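You operate a simulated robot arm through the tools that you are given. There is no shell and no other tool.

You are at the controls of a simulated robot arm. One attempt, no reset.

## Task
Shim the spare foot to the gap on the card.
Fine: loosen the No. 1 bolt with the red spanner, push in the shim of that size, tighten the bolt to its green mark again and put the spanner back; leave the other shim out.

Only the result counts: the job must be done as asked and must still hold three seconds after the hand-in. Knocking over, shifting, dropping, spilling or breaking anything else fails it.

## Robot
A 7-joint arm with a two-finger parallel gripper, fixed in place. Base frame: the origin is at the foot of the arm, x ahead of it, y to its left, z up; the work surface is at about z = 0. Units: mm, degrees, N and s.
With the tool pointing down near the work surface it reaches from about 260 to 680 mm from the base axis. Its first joint turns from -166.0 to 166.0 degrees. Payload 2.5 kg.
The tool frame sits at the grasp point between the pads (the TCP): z along the fingers, y along the line on which they close. The tips reach 30 mm beyond it. The gripper opens to 94 mm. The fingers are 28 mm wide and 10 mm thick; the gripper's body (50 by 96 mm) begins 55 mm behind the TCP.
Orientation is that of the tool frame in the base frame, as a unit quaternion [w, x, y, z]. With the fingers straight down and closing along the base's y, the tool's x points along the base's -x, its y along +y and its z along -z.

## Interface
- The arm moves only by the tool apply_moves. Its argument "commands" is a list of rows, each an object (a shift or turn left out is 0, a gripper value left out holds the last) with "turn": the turn, a rotation vector about the base's x, y, z in degrees, a list of three; "xyz": the shift along the base's x, y, z in mm, a list of three; "grip": the opening, from 0 (shut) to 1 (fully open). In form: [{"turn": [rx, ry, rz], "xyz": [tx, ty, tz], "grip": grip}, ...]. A call has 1 to 20 rows; each row shifts and turns the commanded pose from where the row before left it. Each row takes 0.2 s and may step no farther than 50 mm and 8.6 degrees from the row before; otherwise, or with a gripper value out of range, the whole call is refused. Where a pose cannot be reached the arm comes as near as it can. A force on the tool above 70 N (or 10 N above the force at the start of the call, whichever is more), or a blocked arm, ends the call early, and 0.2 s more pass. Each finger travels about 72 mm/s and halts on what it meets, pressing with about 45 N; the grip force reading is that of the motor and also rises with nothing between the fingers. The clock runs only during rows and for 0.2 s after the last one: add rows that do not move to give the fingers time. It gives the time, the measured TCP pose, the force on the tool (base axes), the opening and the grip force at its end, in the units of the frame above (readings bear some noise), with the torque about the TCP (base axes, N m) and any sound that the robot's microphone picked up.
- Cameras (640 x 400 px; columns grow to the right, rows downward): "scene" is fixed at [205.1, -495.7, 762.8]; the picture's right is [0.87, -0.50, 0.00], its down [-0.31, -0.53, -0.79] and it looks along [0.39, 0.68, -0.62] (base axes); focal length 324 px, centre (320, 200). "wrist" rides on the gripper at [76, 14, -102] in the tool frame; the picture's right is [-0.18, 0.98, 0.00], its down [-0.75, -0.14, -0.64] and it looks along [-0.63, -0.12, 0.77] (tool axes); focal length 243 px, centre (320, 200). There is no depth. A picture from a camera that has moved, and an enlarged one, comes with that camera's place and axes in the base frame and with its lens. The place of the scene camera against the robot may be out by one fixed shift of up to 25 mm in any direction.
- capture(camera): a new picture of that camera. The clock stands still meanwhile.
- enlarge(camera, box): a new picture of the part [left, top, right, bottom] of that camera's present view, enlarged. The clock stands still meanwhile.
- job_done(): hands the job in; it is judged then, once.

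Nothing tells you positions but the pictures and the camera data. Unless the task says otherwise, let go and move clear before handing in.

The tools are called after "Emit:" as name(argument=value, ...) on one line, values as JSON. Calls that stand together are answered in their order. apply_moves: Moves the arm, as the interface text tells. Its arguments: {"type":"object","properties":{"commands":{"type":"array","items":{"type":"object","properties":{"turn":{"type":"array","items":{"type":"number"}},"xyz":{"type":"array","items":{"type":"number"}},"grip":{"type":"number"}}}}},"required":["commands"]} The other tools are called the same way: capture (camera) takes a picture; enlarge (camera, box) takes an enlarged picture of a part of a camera's view; job_done () hands the job in.

At the start:

```text
clock: 0.0
eef_pos: [434.0, 19.2, 464.8]
orientation: [0.0, 0.0, 1.0, 0.0]
contact_force: [-0.6, 0.0, 0.5]
wrist_torque: [0.01, 0.0, 0.03]
opening: 94.1
gripper_force: 0.0
```

scene: 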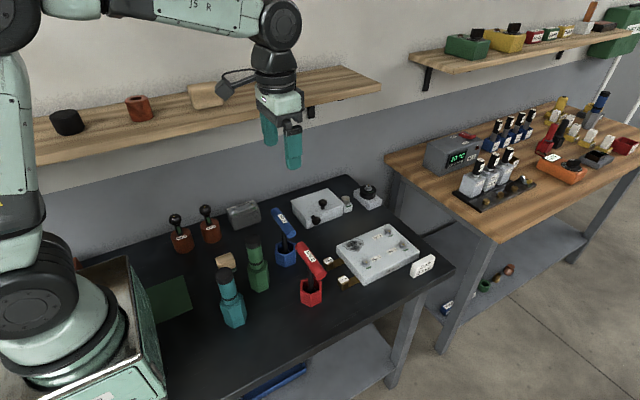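
wrist: 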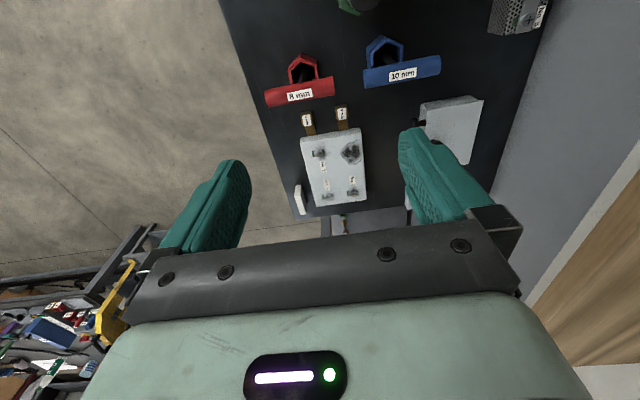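

I see a dark bench with a red spanner (8 mm) and a blue spanner (10 mm) in holders, two shims with labels, and a grey-white plate with bolts, plus a card standing to its side. I'll look closer at everything first.

Emit:
enlarge(camera="scene", box=[260, 180, 460, 310])

Emit:
enlarge(camera="wrist", box=[250, 30, 490, 220])

Emit:
enlarge(camera="scene", box=[400, 245, 450, 285])

```text
3.08 times, centred on (360, 245) of scene
camera zoom: at [205.1, -495.7, 762.8], right [0.87, -0.5, 0.0], down [-0.31, -0.53, -0.79], along [0.39, 0.68, -0.62], focal length 998 px, centre (197, 62)
```

zoom: 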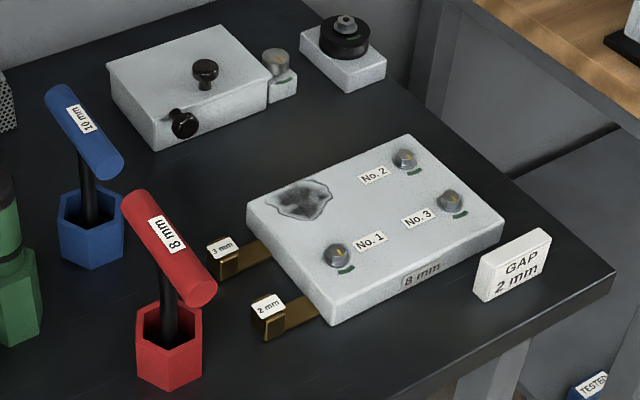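

```text
2.11 times, centred on (370, 125) of wrist
camera zoom: at [359.8, 34.1, 567.9], right [0.18, 0.98, 0.0], down [0.75, -0.14, 0.64], along [0.63, -0.12, -0.77], focal length 511 px, centre (215, 358)
```

zoom: 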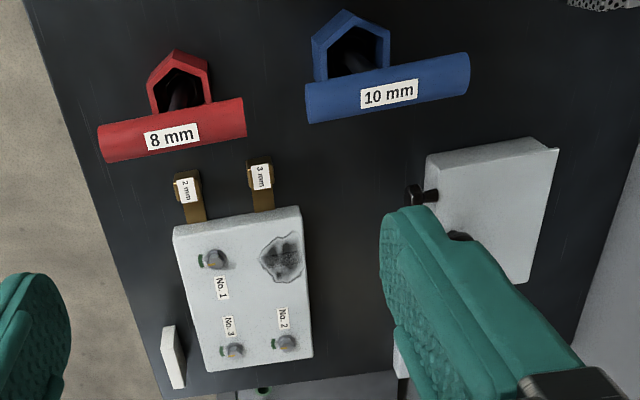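

```text
10.00 times, centred on (425, 265) of scene
camera zoom: at [205.1, -495.7, 762.8], right [0.87, -0.5, 0.0], down [-0.31, -0.53, -0.79], along [0.39, 0.68, -0.62], focal length 3244 px, centre (-730, -450)
```

zoom: 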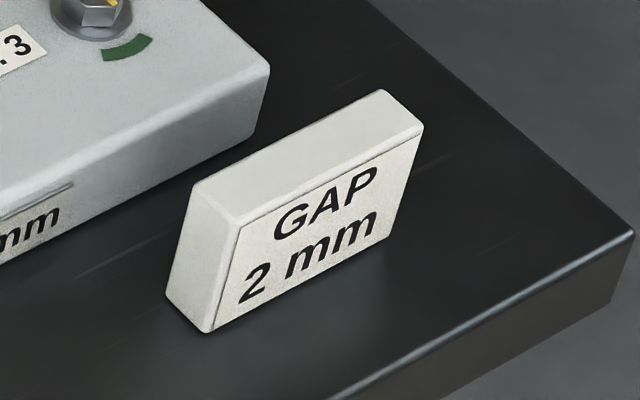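

The card says GAP 2 mm, so the 2 mm shim is wanted. The foot plate with bolts No. 1–3 is marked "8 mm", which matches the red spanner. I'll bring the wrist camera closer to measure the bolt, shims and spanner.

Emit:
apply_moves(commands=[{"xyz": [10, -2, -44]}, {"xyz": [10, -2, -44]}, {"xyz": [10, -2, -44]}, {"xyz": [10, -2, -44]}, {"xyz": [10, -2, -30]}, {}])

Emit:
capture(camera="wrist")

Emit:
enlarge(camera="scene", box=[330, 220, 430, 285])

```text
clock: 1.4
eef_pos: [483.1, 7.7, 259.5]
orientation: [0.0, 0.0, 1.0, 0.001]
contact_force: [0.1, 0.2, 0.2]
wrist_torque: [0.01, -0.01, -0.02]
opening: 93.9
gripper_force: 0.1
```

```text
taken
camera wrist: at [408.6, 23.4, 361.1], right [0.18, 0.98, 0.0], down [0.75, -0.14, 0.64], along [0.63, -0.12, -0.77], focal length 243 px, centre (320, 200)
```

wrist: 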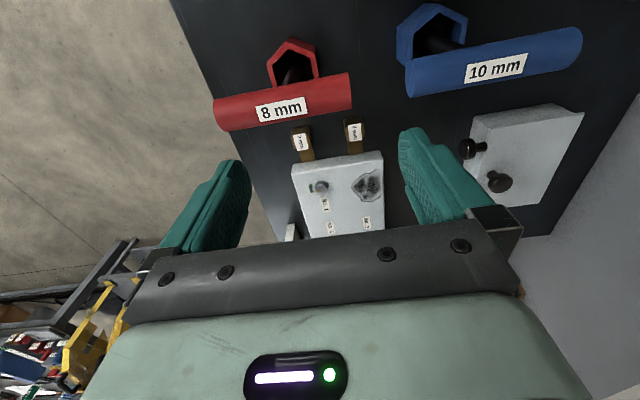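

```text
6.15 times, centred on (380, 252) of scene
camera zoom: at [205.1, -495.7, 762.8], right [0.87, -0.5, 0.0], down [-0.31, -0.53, -0.79], along [0.39, 0.68, -0.62], focal length 1996 px, centre (-49, -123)
```

zoom: 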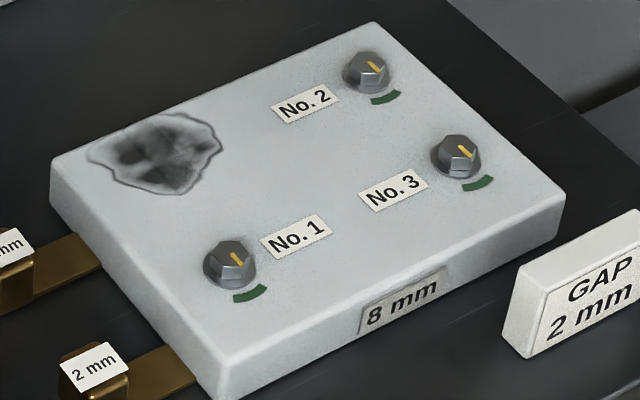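

Emit:
enlarge(camera="wrist", box=[200, 20, 400, 145])

Emit:
enlarge(camera="wrist", box=[270, 110, 430, 210])

Emit:
enlarge(camera="scene", box=[290, 230, 390, 310])

```text
3.20 times, centred on (300, 82) of wrist
camera zoom: at [408.6, 23.4, 361.1], right [0.18, 0.98, 0.0], down [0.75, -0.14, 0.64], along [0.63, -0.12, -0.77], focal length 776 px, centre (384, 576)
```

zoom: 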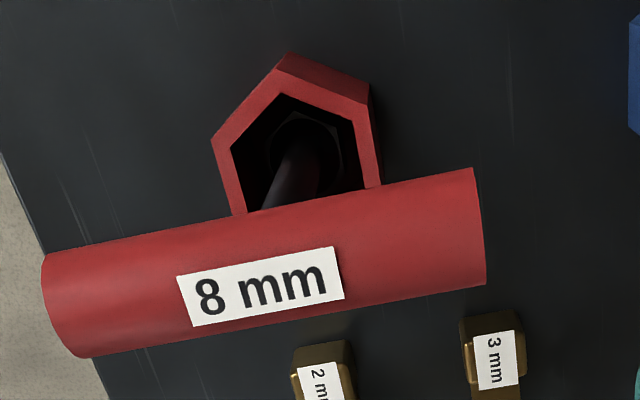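

```text
4.00 times, centred on (350, 160) of wrist
camera zoom: at [408.6, 23.4, 361.1], right [0.18, 0.98, 0.0], down [0.75, -0.14, 0.64], along [0.63, -0.12, -0.77], focal length 970 px, centre (200, 360)
```

zoom: 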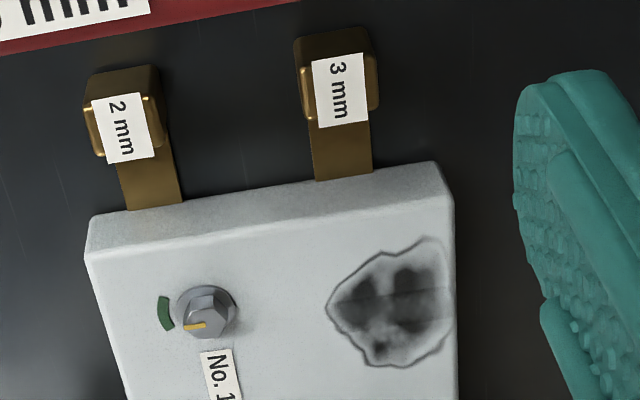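

```text
5.00 times, centred on (340, 270) of scene
camera zoom: at [205.1, -495.7, 762.8], right [0.87, -0.5, 0.0], down [-0.31, -0.53, -0.79], along [0.39, 0.68, -0.62], focal length 1622 px, centre (220, -150)
```

zoom: 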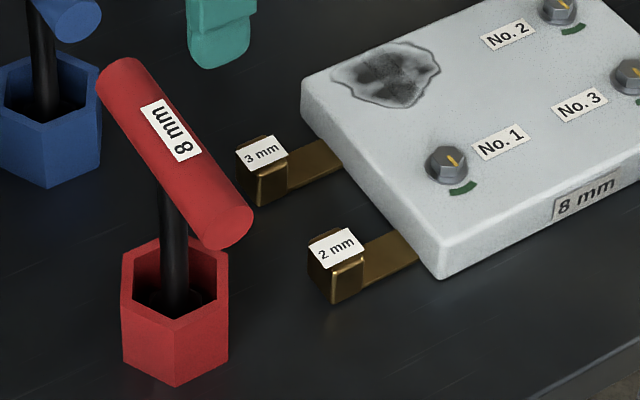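

The handle of the red spanner lies along base y at roughly (473, -21, 141), and bolt No. 1 is near (638, -18, 50). I'll move in over the foot for a closer measurement of the bolt, its mark and the shims.

Emit:
apply_moves(commands=[{"xyz": [45, -3, 0]}, {"xyz": [42, -4, -30]}, {"xyz": [0, 0, -40]}, {"xyz": [0, 0, -39]}, {}])

Emit:
capture(camera="wrist")

Emit:
enlarge(camera="wrist", box=[270, 150, 370, 220])

Emit:
enlarge(camera="wrist", box=[240, 80, 400, 180])

```text
refused: row 2 steps farther than a row can; nothing moved
```

```text
taken
camera wrist: at [408.6, 23.4, 361.1], right [0.18, 0.98, 0.0], down [0.75, -0.14, 0.64], along [0.63, -0.12, -0.77], focal length 243 px, centre (320, 200)
```

wrist: 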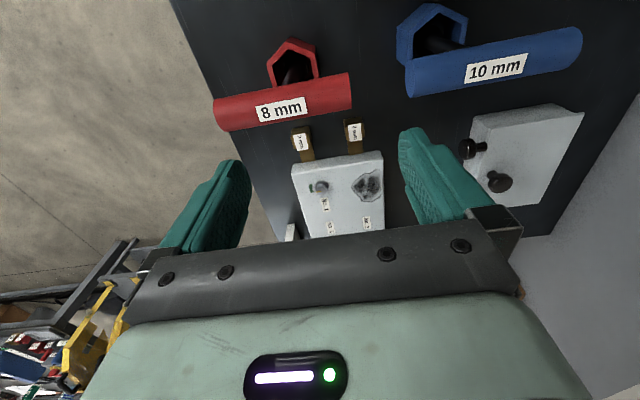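

```text
5.71 times, centred on (320, 185) of wrist
camera zoom: at [408.6, 23.4, 361.1], right [0.18, 0.98, 0.0], down [0.75, -0.14, 0.64], along [0.63, -0.12, -0.77], focal length 1386 px, centre (320, 286)
```

zoom: 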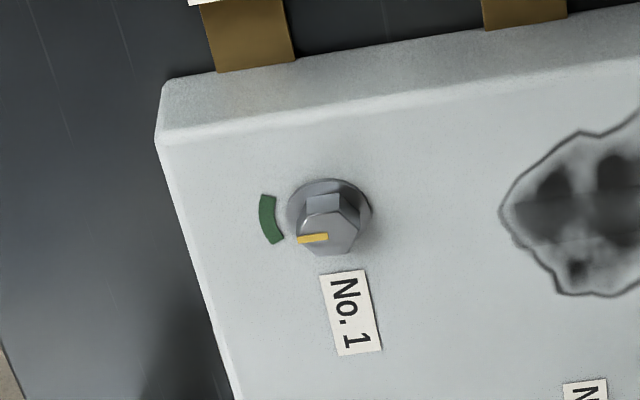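

```text
4.00 times, centred on (320, 130) of wrist
camera zoom: at [408.6, 23.4, 361.1], right [0.18, 0.98, 0.0], down [0.75, -0.14, 0.64], along [0.63, -0.12, -0.77], focal length 970 px, centre (320, 480)
```

zoom: 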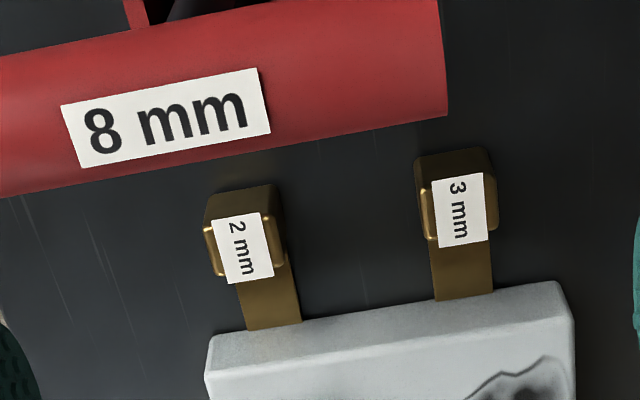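

The green mark and yellow tick on No. 1 both point along -y. My step was too long, so I'm redoing the approach with smaller ones.

Emit:
apply_moves(commands=[{"xyz": [45, -3, 0]}, {"xyz": [40, -4, -25]}, {"xyz": [0, 0, -42]}, {"xyz": [0, 0, -42]}, {}])

Emit:
capture(camera="wrist")

Emit:
enlarge(camera="wrist", box=[270, 150, 370, 220])

Emit:
enlarge(camera="wrist", box=[240, 80, 400, 180])

```text
clock: 2.6
eef_pos: [567.9, 2.4, 149.4]
orientation: [0.0, 0.0, 1.0, -0.001]
contact_force: [-0.7, -0.3, 0.4]
wrist_torque: [-0.03, 0.04, -0.01]
opening: 94.2
gripper_force: 0.0
```

```text
taken
camera wrist: at [494.1, 17.6, 252.9], right [0.18, 0.98, 0.0], down [0.75, -0.14, 0.64], along [0.63, -0.12, -0.77], focal length 243 px, centre (320, 200)
```

wrist: 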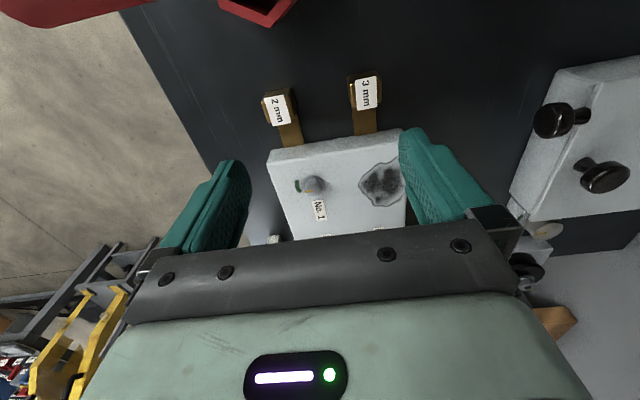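

```text
5.71 times, centred on (320, 185) of wrist
camera zoom: at [494.1, 17.6, 252.9], right [0.18, 0.98, 0.0], down [0.75, -0.14, 0.64], along [0.63, -0.12, -0.77], focal length 1386 px, centre (320, 286)
```

zoom: 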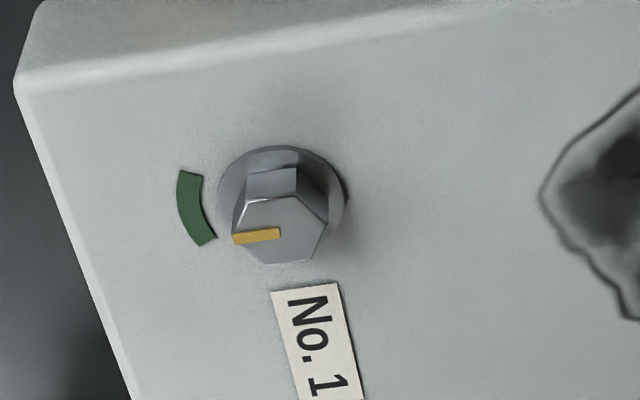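

```text
4.00 times, centred on (320, 130) of wrist
camera zoom: at [494.1, 17.6, 252.9], right [0.18, 0.98, 0.0], down [0.75, -0.14, 0.64], along [0.63, -0.12, -0.77], focal length 970 px, centre (320, 480)
```

zoom: 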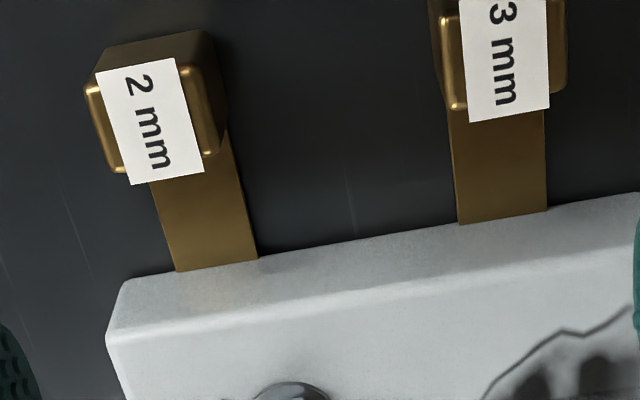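

I need a wider baseline to pin down heights, so I'll shift sideways 60 mm and take another pair of views.

Emit:
apply_moves(commands=[{"xyz": [0, -40, 0]}, {"xyz": [0, -30, 0]}, {}])

Emit:
capture(camera="wrist")

Emit:
enlarge(camera="wrist", box=[340, 150, 440, 220])

Emit:
enlarge(camera="wrist", box=[300, 80, 460, 180])

```text
clock: 3.4
eef_pos: [569.9, -67.2, 151.7]
orientation: [0.0, 0.0, 1.0, 0.0]
contact_force: [0.7, 0.5, -0.3]
wrist_torque: [0.03, -0.03, 0.0]
opening: 94.0
gripper_force: 0.0
```

```text
taken
camera wrist: at [494.4, -52.4, 253.0], right [0.18, 0.98, 0.0], down [0.75, -0.14, 0.64], along [0.63, -0.12, -0.77], focal length 243 px, centre (320, 200)
```

wrist: 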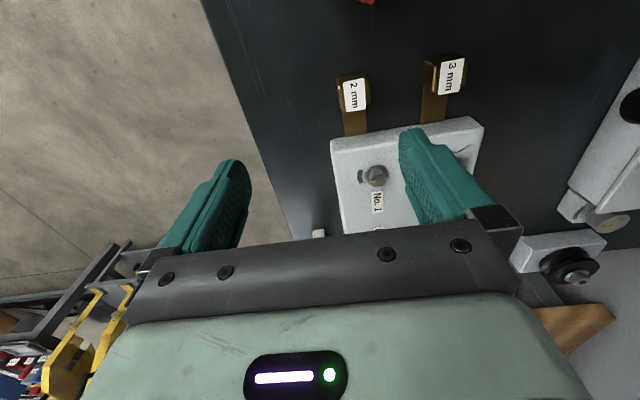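

```text
5.71 times, centred on (390, 185) of wrist
camera zoom: at [494.4, -52.4, 253.0], right [0.18, 0.98, 0.0], down [0.75, -0.14, 0.64], along [0.63, -0.12, -0.77], focal length 1386 px, centre (-80, 286)
```

zoom: 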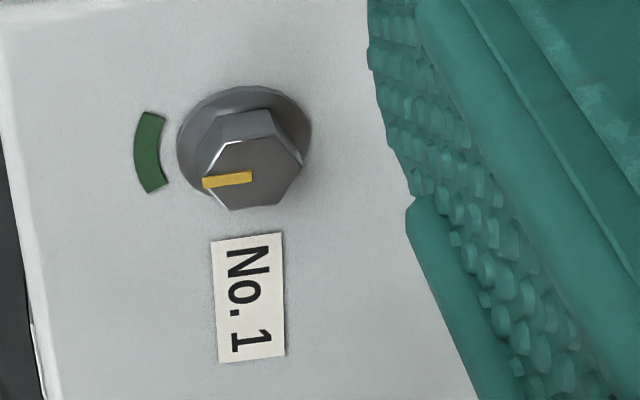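

```text
4.00 times, centred on (380, 130) of wrist
camera zoom: at [494.4, -52.4, 253.0], right [0.18, 0.98, 0.0], down [0.75, -0.14, 0.64], along [0.63, -0.12, -0.77], focal length 970 px, centre (80, 480)
```

zoom: 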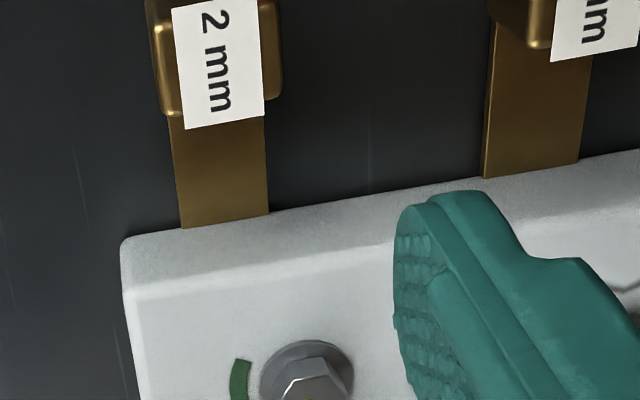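

Triangulating gives the bolt No. 1 head top at about (650, -19, 46). Next I'll go back up and measure the red spanner's handle more exactly.

Emit:
apply_moves(commands=[{"xyz": [0, 0, 45]}, {"xyz": [-10, 5, 45]}, {"xyz": [-40, 15, 0]}, {"xyz": [-45, 20, 0]}, {"xyz": [-45, 15, 0]}, {"xyz": [-10, 2, -45]}, {}])

Emit:
capture(camera="wrist")

Emit:
enlarge(camera="wrist", box=[220, 130, 420, 255])

```text
clock: 5.0
eef_pos: [419.5, -11.8, 196.5]
orientation: [0.001, 0.0, 1.0, 0.0]
contact_force: [0.1, 0.1, 0.0]
wrist_torque: [0.0, -0.01, 0.0]
opening: 93.8
gripper_force: 0.0
```

```text
taken
camera wrist: at [344.5, 3.8, 298.1], right [0.18, 0.98, 0.0], down [0.75, -0.14, 0.64], along [0.63, -0.12, -0.77], focal length 243 px, centre (320, 200)
```

wrist: 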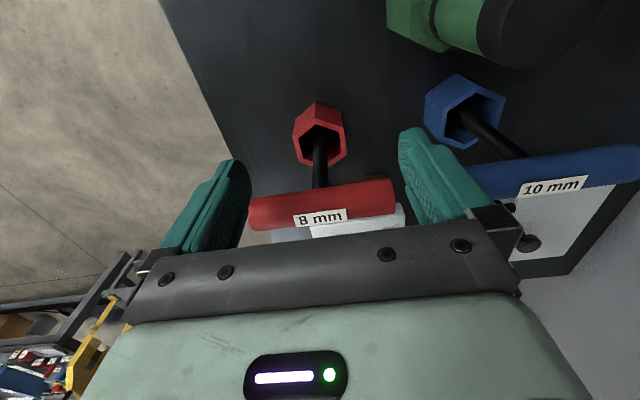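

```text
3.20 times, centred on (320, 192) of wrist
camera zoom: at [344.5, 3.8, 298.1], right [0.18, 0.98, 0.0], down [0.75, -0.14, 0.64], along [0.63, -0.12, -0.77], focal length 776 px, centre (320, 224)
```

zoom: 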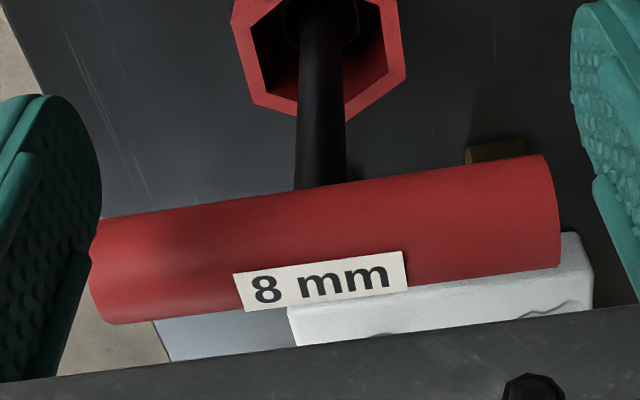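

The handle axis is at about (472, -19, 151), runs along y and is about 27 mm thick. I'll raise up and turn the tool -90° so that the fingers close along x, above the spanner.

Emit:
apply_moves(commands=[{"xyz": [0, 0, 45]}, {"xyz": [0, 0, 30]}, {"turn": [0, 0, -8.182]}, {"turn": [0, 0, -8.182]}, {"turn": [0, 0, -8.182]}, {"turn": [0, 0, -8.182]}, {"turn": [0, 0, -8.182]}, {"turn": [0, 0, -8.182]}, {"turn": [0, 0, -8.182]}, {"turn": [0, 0, -8.182]}, {"turn": [0, 0, -8.182]}, {"turn": [0, 0, -8.182]}, {"turn": [0, 0, -8.18]}, {"xyz": [30, 0, 0]}, {"xyz": [22.5, -7.7, 0]}, {}])

Emit:
capture(camera="wrist")

Emit:
capture(camera="scene")

```text
clock: 8.4
eef_pos: [471.4, -18.7, 272.1]
orientation: [0.0, 0.707, 0.707, 0.0]
contact_force: [0.0, 0.5, -0.4]
wrist_torque: [0.04, 0.0, 0.01]
opening: 93.9
gripper_force: 0.0
```

```text
taken
camera wrist: at [486.9, 58.5, 373.6], right [0.98, -0.18, 0.0], down [-0.14, -0.75, 0.64], along [-0.12, -0.63, -0.77], focal length 243 px, centre (320, 200)
```

wrist: 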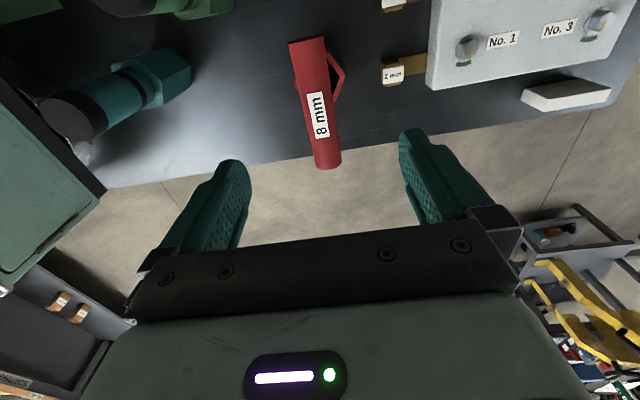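

```text
taken
```

scene: 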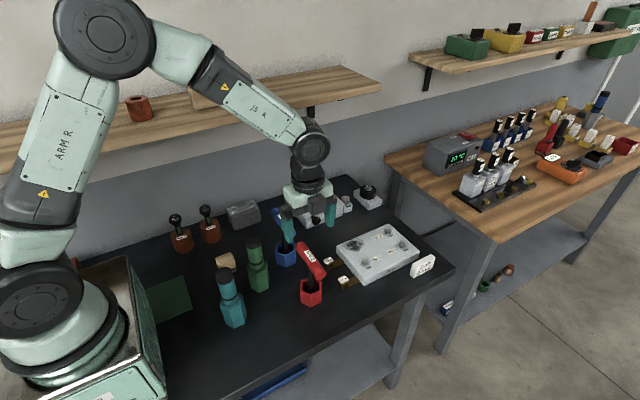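

The turn worked and the fingers straddle the handle axis correctly. I'll descend to the handle height.

Emit:
apply_moves(commands=[{"xyz": [0, 0, -40]}, {"xyz": [0, 0, -40]}, {"xyz": [0, 0, -30]}, {"xyz": [0, 0, -10.5]}, {}])

Emit:
capture(camera="wrist")

Emit:
enlarge(camera="scene", box=[250, 180, 370, 310])

```text
clock: 9.6
eef_pos: [473.5, -20.5, 150.9]
orientation: [0.0, 0.707, 0.707, 0.001]
contact_force: [-0.6, 0.3, -0.4]
wrist_torque: [0.0, 0.01, 0.01]
opening: 93.9
gripper_force: 0.1
```

```text
taken
camera wrist: at [488.9, 57.6, 253.2], right [0.98, -0.18, 0.0], down [-0.14, -0.75, 0.64], along [-0.12, -0.63, -0.77], focal length 243 px, centre (320, 200)
```

wrist: 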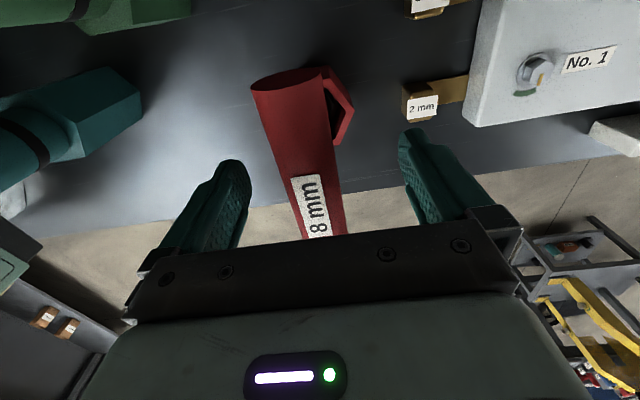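

```text
3.08 times, centred on (310, 245) of scene
camera zoom: at [205.1, -495.7, 762.8], right [0.87, -0.5, 0.0], down [-0.31, -0.53, -0.79], along [0.39, 0.68, -0.62], focal length 998 px, centre (351, 62)
```

zoom: 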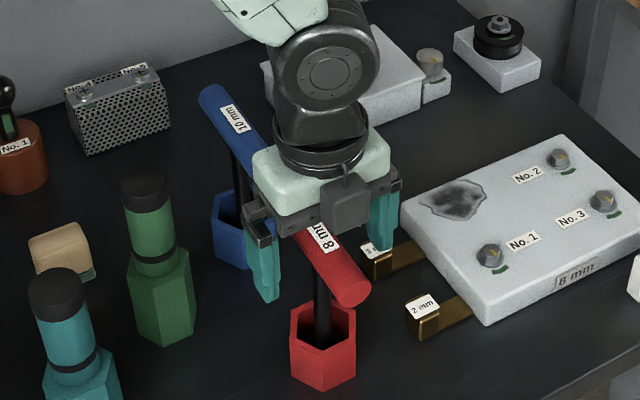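

The handle sits centred between the fingers. I'll close the grip on it.

Emit:
apply_moves(commands=[{"grip": 0}, {"grip": 0}, {"grip": 0}, {"grip": 0}, {"grip": 0}])

Emit:
capture(camera="wrist")

```text
clock: 10.8
eef_pos: [472.1, -19.9, 150.8]
orientation: [0.0, 0.708, 0.707, 0.0]
contact_force: [-0.3, 1.1, 0.8]
wrist_torque: [0.0, 0.06, 0.01]
opening: 32.1
gripper_force: 44.9
```

```text
taken
camera wrist: at [488.8, 57.6, 253.4], right [0.98, -0.18, 0.0], down [-0.14, -0.75, 0.64], along [-0.12, -0.63, -0.77], focal length 243 px, centre (320, 200)
```

wrist: 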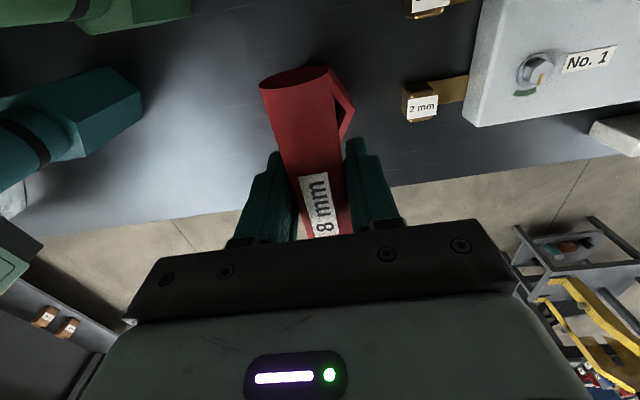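

The handle is gripped (opening 32 mm). I'll lift straight up out of the cup.

Emit:
apply_moves(commands=[{"xyz": [0, 0, 10]}, {"xyz": [0, 0, 20]}, {"xyz": [0, 0, 25]}, {"xyz": [0, 0, 30]}, {"xyz": [0, 0, 30]}, {}, {}])

Emit:
capture(camera="wrist")

Emit:
enlarge(camera="scene", box=[250, 150, 370, 310])

```text
clock: 12.4
eef_pos: [470.9, -18.5, 265.9]
orientation: [0.0, 0.707, 0.707, -0.001]
contact_force: [0.5, -0.5, -2.3]
wrist_torque: [-0.01, 0.02, 0.02]
opening: 32.0
gripper_force: 45.2
```

```text
taken
camera wrist: at [487.0, 58.5, 367.8], right [0.98, -0.18, 0.0], down [-0.14, -0.75, 0.64], along [-0.12, -0.63, -0.77], focal length 243 px, centre (320, 200)
```

wrist: 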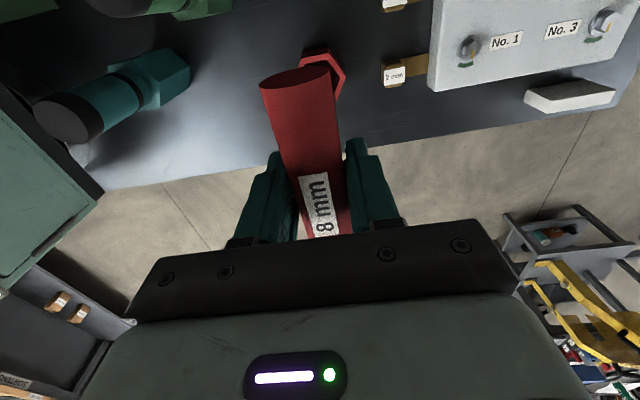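

```text
2.50 times, centred on (310, 230) of scene
camera zoom: at [205.1, -495.7, 762.8], right [0.87, -0.5, 0.0], down [-0.31, -0.53, -0.79], along [0.39, 0.68, -0.62], focal length 811 px, centre (345, 125)
```

zoom: 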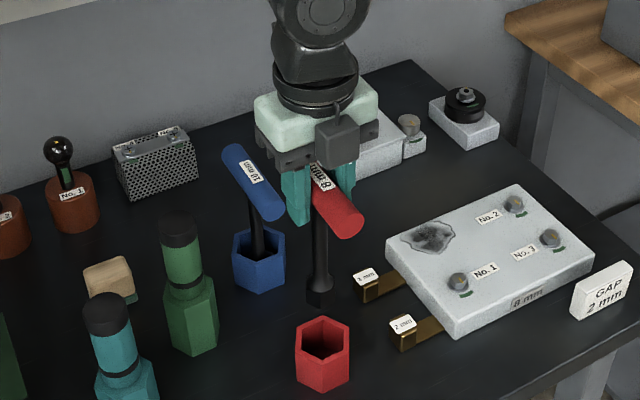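

Emit:
enlarge(camera="scene", box=[285, 200, 345, 275])

Emit:
enlarge(camera="scene", box=[300, 250, 330, 275])

Emit:
enlarge(camera="wrist", box=[240, 30, 400, 150])

```text
5.33 times, centred on (315, 238) of scene
camera zoom: at [205.1, -495.7, 762.8], right [0.87, -0.5, 0.0], down [-0.31, -0.53, -0.79], along [0.39, 0.68, -0.62], focal length 1730 px, centre (347, 0)
```

zoom: 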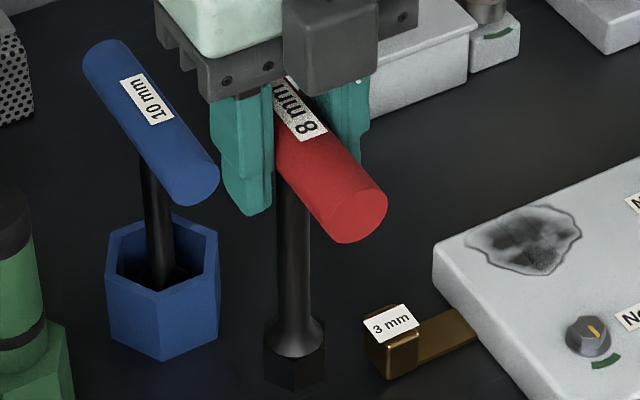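

```text
16.00 times, centred on (315, 262) of scene
camera zoom: at [205.1, -495.7, 762.8], right [0.87, -0.5, 0.0], down [-0.31, -0.53, -0.79], along [0.39, 0.68, -0.62], focal length 5190 px, centre (400, -800)
```

zoom: 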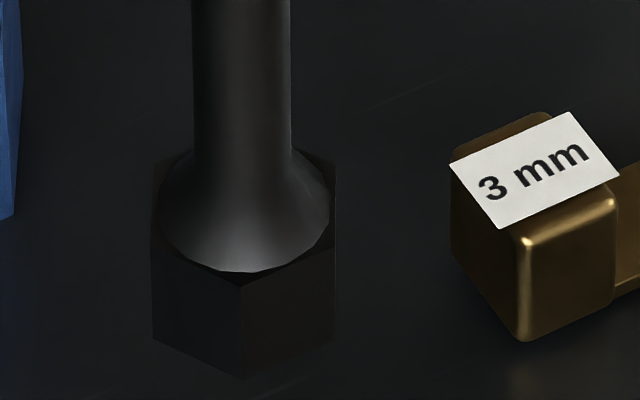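

```text
3.33 times, centred on (320, 90) of wrist
camera zoom: at [487.0, 58.5, 367.8], right [0.98, -0.18, 0.0], down [-0.14, -0.75, 0.64], along [-0.12, -0.63, -0.77], focal length 809 px, centre (320, 567)
```

zoom: 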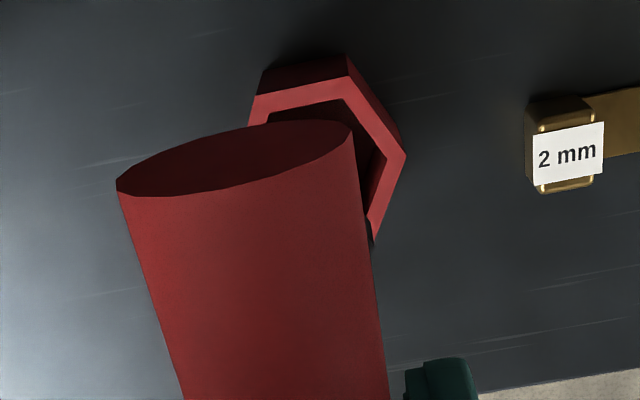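

The spanner is out of its cup, and its socket hex has corners along ±x while the bolt hex has corners along ±y, so the handle must be turned about 30° to fit. I'll check the shaft's lean against vertical edges in the scene view.

Emit:
enlarge(camera="scene", box=[295, 235, 335, 260])

Emit:
enlarge(camera="scene", box=[290, 265, 340, 310])

```text
16.00 times, centred on (315, 248) of scene
camera zoom: at [205.1, -495.7, 762.8], right [0.87, -0.5, 0.0], down [-0.31, -0.53, -0.79], along [0.39, 0.68, -0.62], focal length 5190 px, centre (400, -560)
```

zoom: 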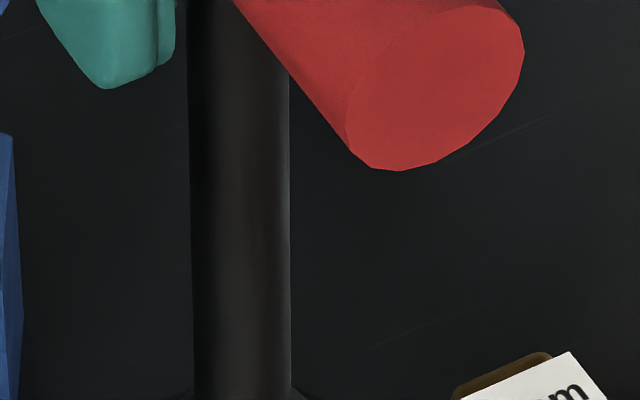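

```text
8.89 times, centred on (315, 288) of scene
camera zoom: at [205.1, -495.7, 762.8], right [0.87, -0.5, 0.0], down [-0.31, -0.53, -0.79], along [0.39, 0.68, -0.62], focal length 2884 px, centre (364, -578)
```

zoom: 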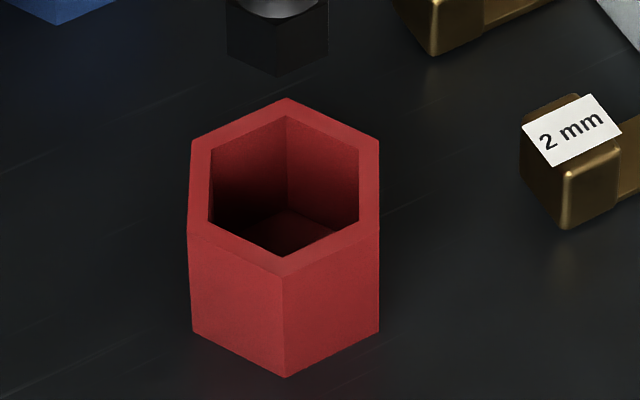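

The shaft leans only about 0.6° (bottom towards -x). I'll correct that, turn the handle +30° and carry it over bolt No. 1, still high.

Emit:
apply_moves(commands=[{"turn": [0, -0.6, 0]}, {"xyz": [35, 0, 0], "turn": [0, 0, 6]}, {"xyz": [36, 0, 0], "turn": [0, 0, 6]}, {"xyz": [36, 0, 0], "turn": [0, 0, 6]}, {"xyz": [36, -0.4, 0], "turn": [0, 0, 6]}, {"xyz": [33.9, -0.3, 0], "turn": [0, 0, 6]}, {}, {"xyz": [0, 0, -30]}, {}, {}])

Emit:
capture(camera="wrist")

Emit:
enlarge(camera="scene", box=[340, 200, 400, 275])

```text
clock: 14.6
eef_pos: [648.1, -20.7, 236.5]
orientation: [0.002, 0.501, 0.866, 0.005]
contact_force: [0.1, -0.4, -2.6]
wrist_torque: [-0.01, -0.04, -0.01]
opening: 31.8
gripper_force: 44.8
```

```text
taken
camera wrist: at [622.6, 52.5, 338.0], right [0.94, 0.33, 0.01], down [0.25, -0.73, 0.64], along [0.22, -0.6, -0.77], focal length 243 px, centre (320, 200)
```

wrist: 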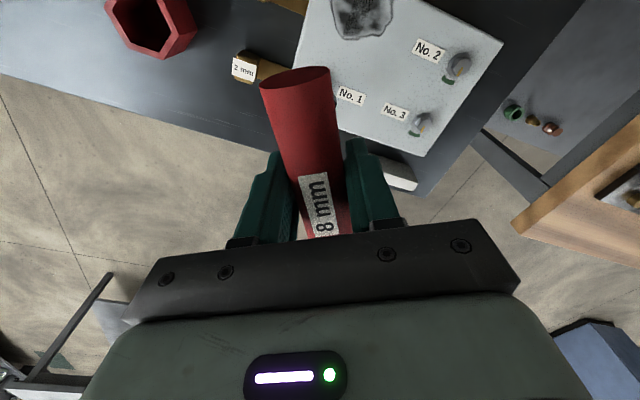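

```text
5.33 times, centred on (370, 238) of scene
camera zoom: at [205.1, -495.7, 762.8], right [0.87, -0.5, 0.0], down [-0.31, -0.53, -0.79], along [0.39, 0.68, -0.62], focal length 1730 px, centre (53, 0)
```

zoom: 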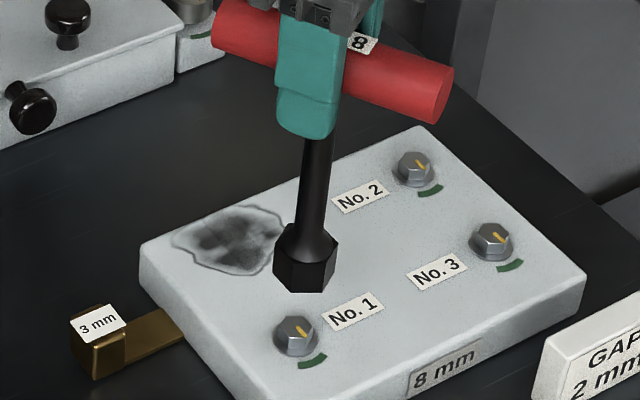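

Emit:
enlarge(camera="scene", box=[350, 236, 390, 271])

Emit:
enlarge(camera="scene", box=[350, 222, 390, 247])

```text
11.43 times, centred on (370, 254) of scene
camera zoom: at [205.1, -495.7, 762.8], right [0.87, -0.5, 0.0], down [-0.31, -0.53, -0.79], along [0.39, 0.68, -0.62], focal length 3707 px, centre (-251, -411)
```

zoom: 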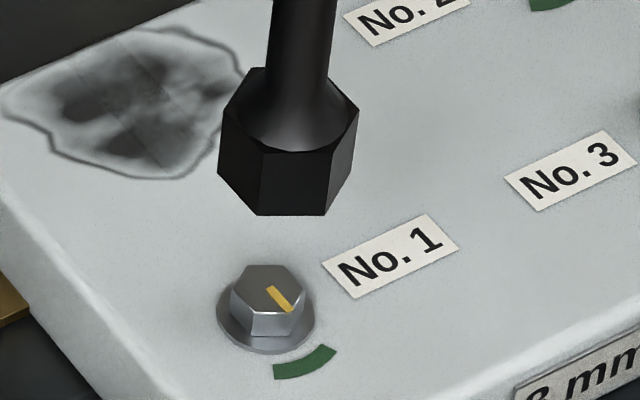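

```text
16.00 times, centred on (370, 234) of scene
camera zoom: at [205.1, -495.7, 762.8], right [0.87, -0.5, 0.0], down [-0.31, -0.53, -0.79], along [0.39, 0.68, -0.62], focal length 5190 px, centre (-480, -352)
```

zoom: 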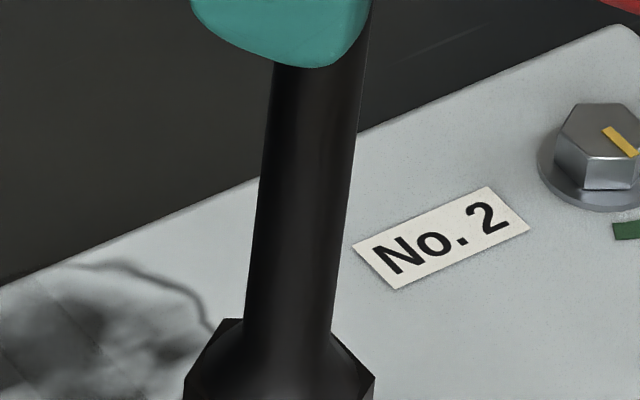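

The socket hangs right over bolt No. 1 and its hex now matches the bolt's hex. I'll nudge +2 mm in y and lower to just above the bolt head to check alignment.

Emit:
apply_moves(commands=[{"xyz": [0.3, 2, 0]}, {"xyz": [0, 0, -20]}, {"xyz": [0, 0, -14]}, {}, {}])

Emit:
enlarge(camera="scene", box=[350, 236, 390, 271])

Emit:
capture(camera="wrist")

```text
clock: 15.8
eef_pos: [648.4, -17.8, 201.9]
orientation: [0.002, 0.5, 0.866, 0.005]
contact_force: [-0.6, 0.2, -3.5]
wrist_torque: [0.0, 0.02, -0.01]
opening: 32.2
gripper_force: 45.1
```

```text
11.43 times, centred on (370, 254) of scene
camera zoom: at [205.1, -495.7, 762.8], right [0.87, -0.5, 0.0], down [-0.31, -0.53, -0.79], along [0.39, 0.68, -0.62], focal length 3707 px, centre (-251, -411)
```

zoom: 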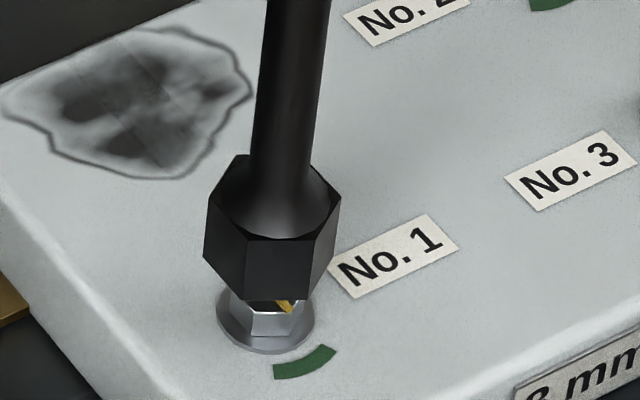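

```text
taken
camera wrist: at [623.5, 55.5, 303.9], right [0.94, 0.33, 0.01], down [0.25, -0.73, 0.64], along [0.22, -0.6, -0.77], focal length 243 px, centre (320, 200)
```

wrist: 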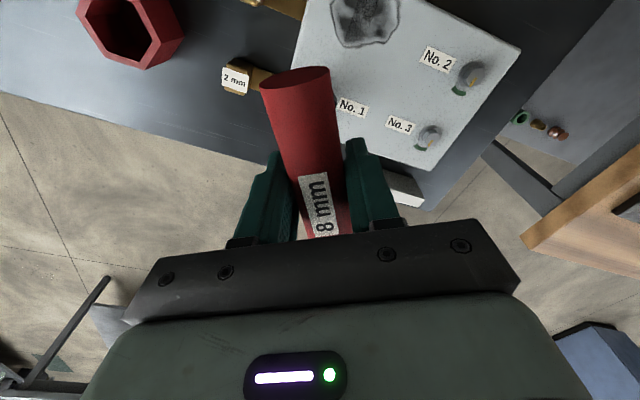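

Emit:
apply_moves(commands=[{"xyz": [0.2, -0.8, -5]}, {"xyz": [0, 0, -5]}, {}, {}])

Emit:
enlarge(camera="scene", box=[355, 250, 379, 265])

Emit:
enlarge(camera="scene", box=[350, 236, 390, 271])

```text
clock: 16.8
eef_pos: [650.9, -19.0, 195.4]
orientation: [0.004, 0.5, 0.866, 0.006]
contact_force: [-4.7, 1.7, 25.3]
wrist_torque: [-0.03, 0.84, -0.04]
opening: 32.1
gripper_force: 45.1
```

```text
16.00 times, centred on (367, 258) of scene
camera zoom: at [205.1, -495.7, 762.8], right [0.87, -0.5, 0.0], down [-0.31, -0.53, -0.79], along [0.39, 0.68, -0.62], focal length 5190 px, centre (-432, -720)
```

zoom: 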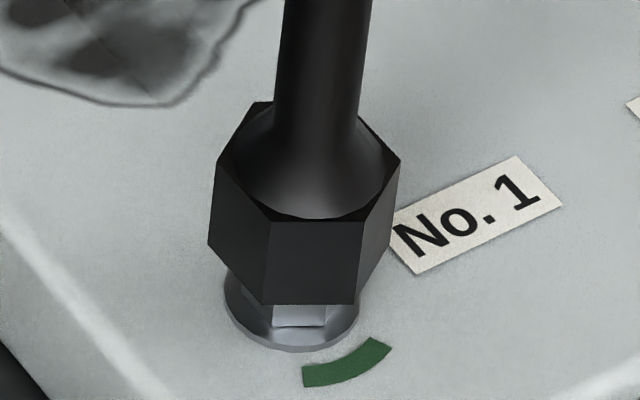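

```text
11.43 times, centred on (370, 254) of scene
camera zoom: at [205.1, -495.7, 762.8], right [0.87, -0.5, 0.0], down [-0.31, -0.53, -0.79], along [0.39, 0.68, -0.62], focal length 3707 px, centre (-251, -411)
```

zoom: 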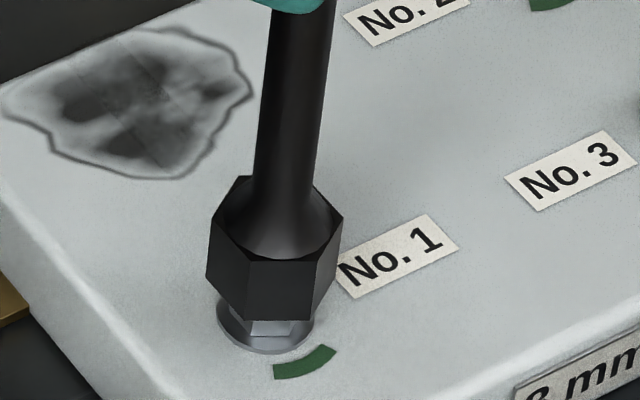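

There was contact with the bolt's top at 25 N, and the picture shows the socket about 4 mm too far back. I'll lift a little, shift it nearer and look again.

Emit:
apply_moves(commands=[{"xyz": [0, 0, 5]}, {"xyz": [0, 0, 2]}, {"xyz": [-1.9, -3.2, 0]}, {}, {}])

Emit:
enlarge(camera="scene", box=[350, 236, 390, 271])

Emit:
capture(camera="scene")

```text
clock: 18.0
eef_pos: [646.9, -22.2, 199.2]
orientation: [0.003, 0.501, 0.866, 0.004]
contact_force: [0.4, 0.3, -3.0]
wrist_torque: [-0.03, -0.02, -0.01]
opening: 31.7
gripper_force: 44.6
```

```text
11.43 times, centred on (370, 254) of scene
camera zoom: at [205.1, -495.7, 762.8], right [0.87, -0.5, 0.0], down [-0.31, -0.53, -0.79], along [0.39, 0.68, -0.62], focal length 3707 px, centre (-251, -411)
```

zoom: 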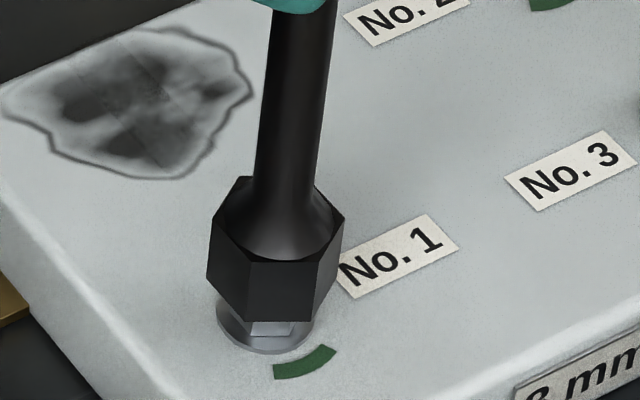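

```text
taken
```

scene: 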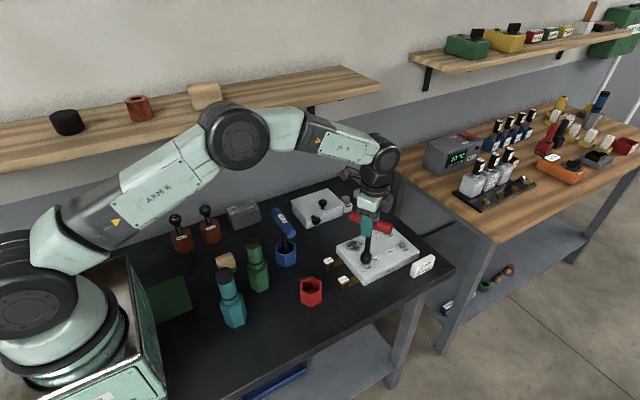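

Emit:
apply_moves(commands=[{"xyz": [0, 0, -3]}, {"xyz": [0, 0, -2]}, {"xyz": [0, 0, -2]}, {}])

Emit:
enlarge(camera="scene", box=[350, 236, 390, 271])

```text
clock: 19.0
eef_pos: [647.8, -20.8, 194.4]
orientation: [0.004, 0.501, 0.866, 0.006]
contact_force: [-7.9, 0.6, 26.5]
wrist_torque: [0.26, 0.96, 0.02]
opening: 32.2
gripper_force: 45.0
```

```text
11.43 times, centred on (370, 254) of scene
camera zoom: at [205.1, -495.7, 762.8], right [0.87, -0.5, 0.0], down [-0.31, -0.53, -0.79], along [0.39, 0.68, -0.62], focal length 3707 px, centre (-251, -411)
```

zoom: 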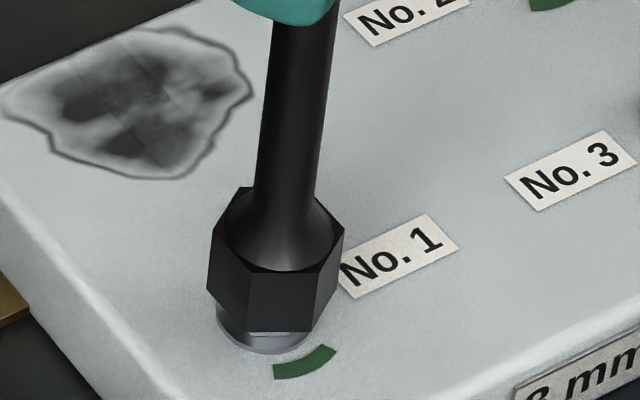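

Still riding on top of the bolt. I'll lift and measure the bolt's hex angle and centre precisely without the socket in the way.

Emit:
apply_moves(commands=[{"xyz": [0, 0, 10]}, {"xyz": [0, 0, 30]}, {}, {}])

Emit:
enlarge(camera="scene", box=[355, 254, 375, 269])

Emit:
enlarge(camera="scene", box=[355, 240, 379, 255])

```text
clock: 20.0
eef_pos: [647.3, -22.3, 230.8]
orientation: [0.003, 0.5, 0.866, 0.004]
contact_force: [0.3, -0.4, -2.4]
wrist_torque: [0.03, -0.01, 0.01]
opening: 31.9
gripper_force: 45.0
```

```text
16.00 times, centred on (365, 262) of scene
camera zoom: at [205.1, -495.7, 762.8], right [0.87, -0.5, 0.0], down [-0.31, -0.53, -0.79], along [0.39, 0.68, -0.62], focal length 5190 px, centre (-400, -784)
```

zoom: 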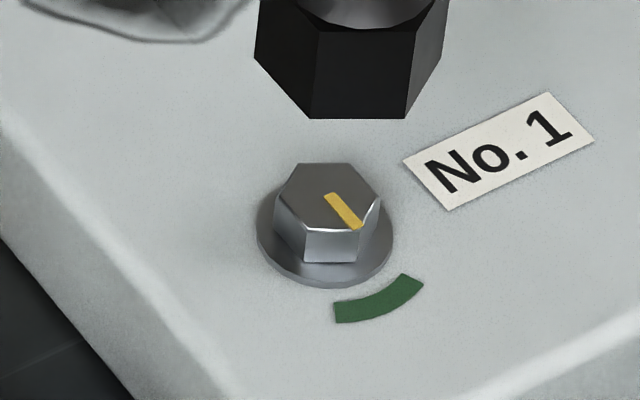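

```text
16.00 times, centred on (367, 248) of scene
camera zoom: at [205.1, -495.7, 762.8], right [0.87, -0.5, 0.0], down [-0.31, -0.53, -0.79], along [0.39, 0.68, -0.62], focal length 5190 px, centre (-432, -560)
```

zoom: 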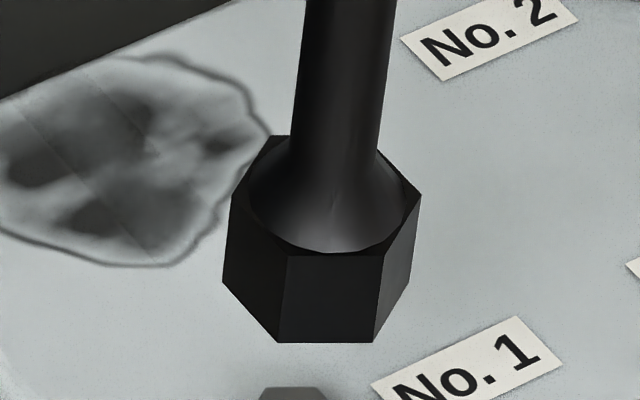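

The yaw matches within a couple of degrees, but the shaft leans about 1° sideways and the socket is about 1 mm off. I'll correct both and lower again gently.

Emit:
apply_moves(commands=[{"turn": [0.45, 0.78, 0]}, {"turn": [0, 0, 2], "xyz": [0.8, -1.3, 0]}, {"xyz": [0, 0, -15]}, {"xyz": [0, 0, -15]}, {}, {}])

Emit:
enlarge(camera="scene", box=[355, 252, 379, 267])

Emit:
enlarge(camera="scene", box=[355, 238, 379, 253])

```text
clock: 21.4
eef_pos: [648.0, -22.4, 200.8]
orientation: [-0.005, 0.485, 0.874, 0.004]
contact_force: [-1.0, -1.2, -2.0]
wrist_torque: [0.03, -0.01, -0.02]
opening: 32.2
gripper_force: 45.3
```

```text
16.00 times, centred on (367, 260) of scene
camera zoom: at [205.1, -495.7, 762.8], right [0.87, -0.5, 0.0], down [-0.31, -0.53, -0.79], along [0.39, 0.68, -0.62], focal length 5190 px, centre (-432, -752)
```

zoom: 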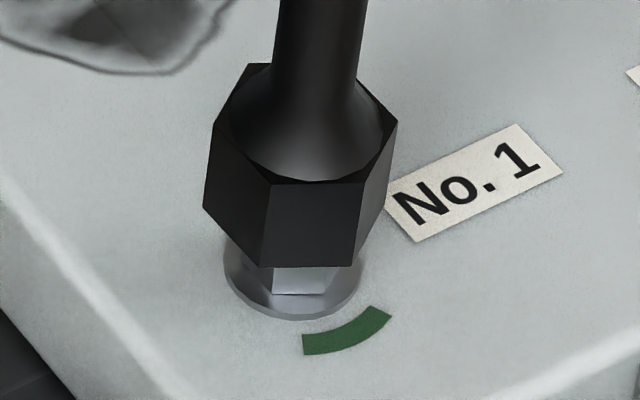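

```text
16.00 times, centred on (367, 246) of scene
camera zoom: at [205.1, -495.7, 762.8], right [0.87, -0.5, 0.0], down [-0.31, -0.53, -0.79], along [0.39, 0.68, -0.62], focal length 5190 px, centre (-432, -528)
```

zoom: 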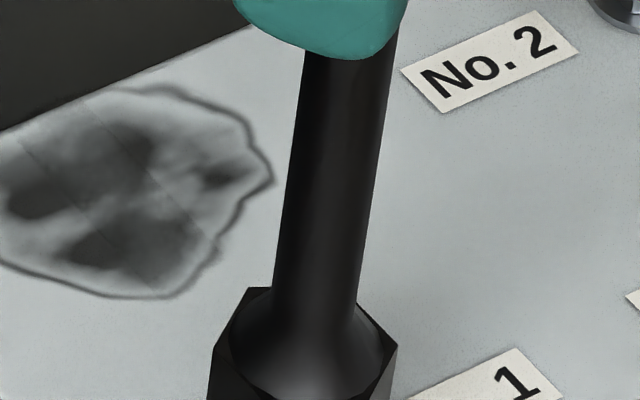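

Emit:
apply_moves(commands=[{"xyz": [0.3, -0.5, -3]}, {"xyz": [0, 0, -3]}, {"xyz": [0, 0, -2]}, {}])

Emit:
enlarge(camera="scene", box=[355, 254, 379, 269])

```text
clock: 22.4
eef_pos: [649.6, -22.7, 194.7]
orientation: [-0.006, 0.485, 0.874, 0.005]
contact_force: [-5.1, 0.8, 12.9]
wrist_torque: [0.11, 0.54, 0.01]
opening: 31.9
gripper_force: 45.1
```

```text
16.00 times, centred on (367, 262) of scene
camera zoom: at [205.1, -495.7, 762.8], right [0.87, -0.5, 0.0], down [-0.31, -0.53, -0.79], along [0.39, 0.68, -0.62], focal length 5190 px, centre (-432, -784)
```

zoom: 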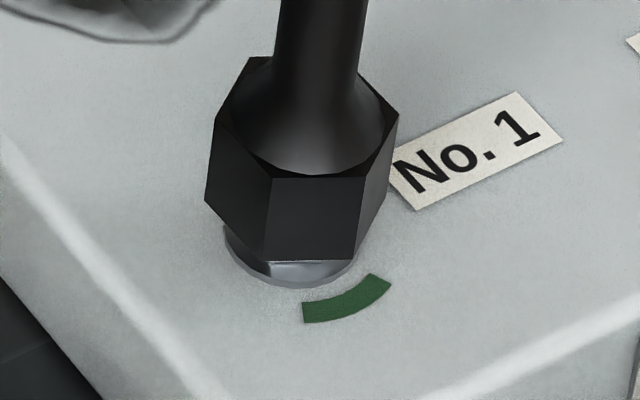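

Emit:
apply_moves(commands=[{"xyz": [0, 0, 2]}, {"xyz": [0, 0.6, 0]}, {"xyz": [0, 0, -2]}, {"xyz": [0, 0, -1]}, {}])

```text
clock: 23.6
eef_pos: [648.8, -22.1, 194.3]
orientation: [-0.005, 0.484, 0.875, 0.005]
contact_force: [-5.7, -1.5, 24.7]
wrist_torque: [-0.16, 0.61, -0.01]
opening: 32.0
gripper_force: 44.7
```

Emit:
apply_moves(commands=[{"xyz": [0, 0, 3]}, {"xyz": [1.0, 0, 0]}, {"xyz": [0, 0, -2]}, {"xyz": [0, 0, -1]}, {}])

```text
clock: 24.8
eef_pos: [650.0, -21.5, 193.5]
orientation: [-0.004, 0.485, 0.874, 0.005]
contact_force: [-8.3, -0.2, 29.1]
wrist_torque: [0.0, 0.99, -0.02]
opening: 32.1
gripper_force: 45.6
```

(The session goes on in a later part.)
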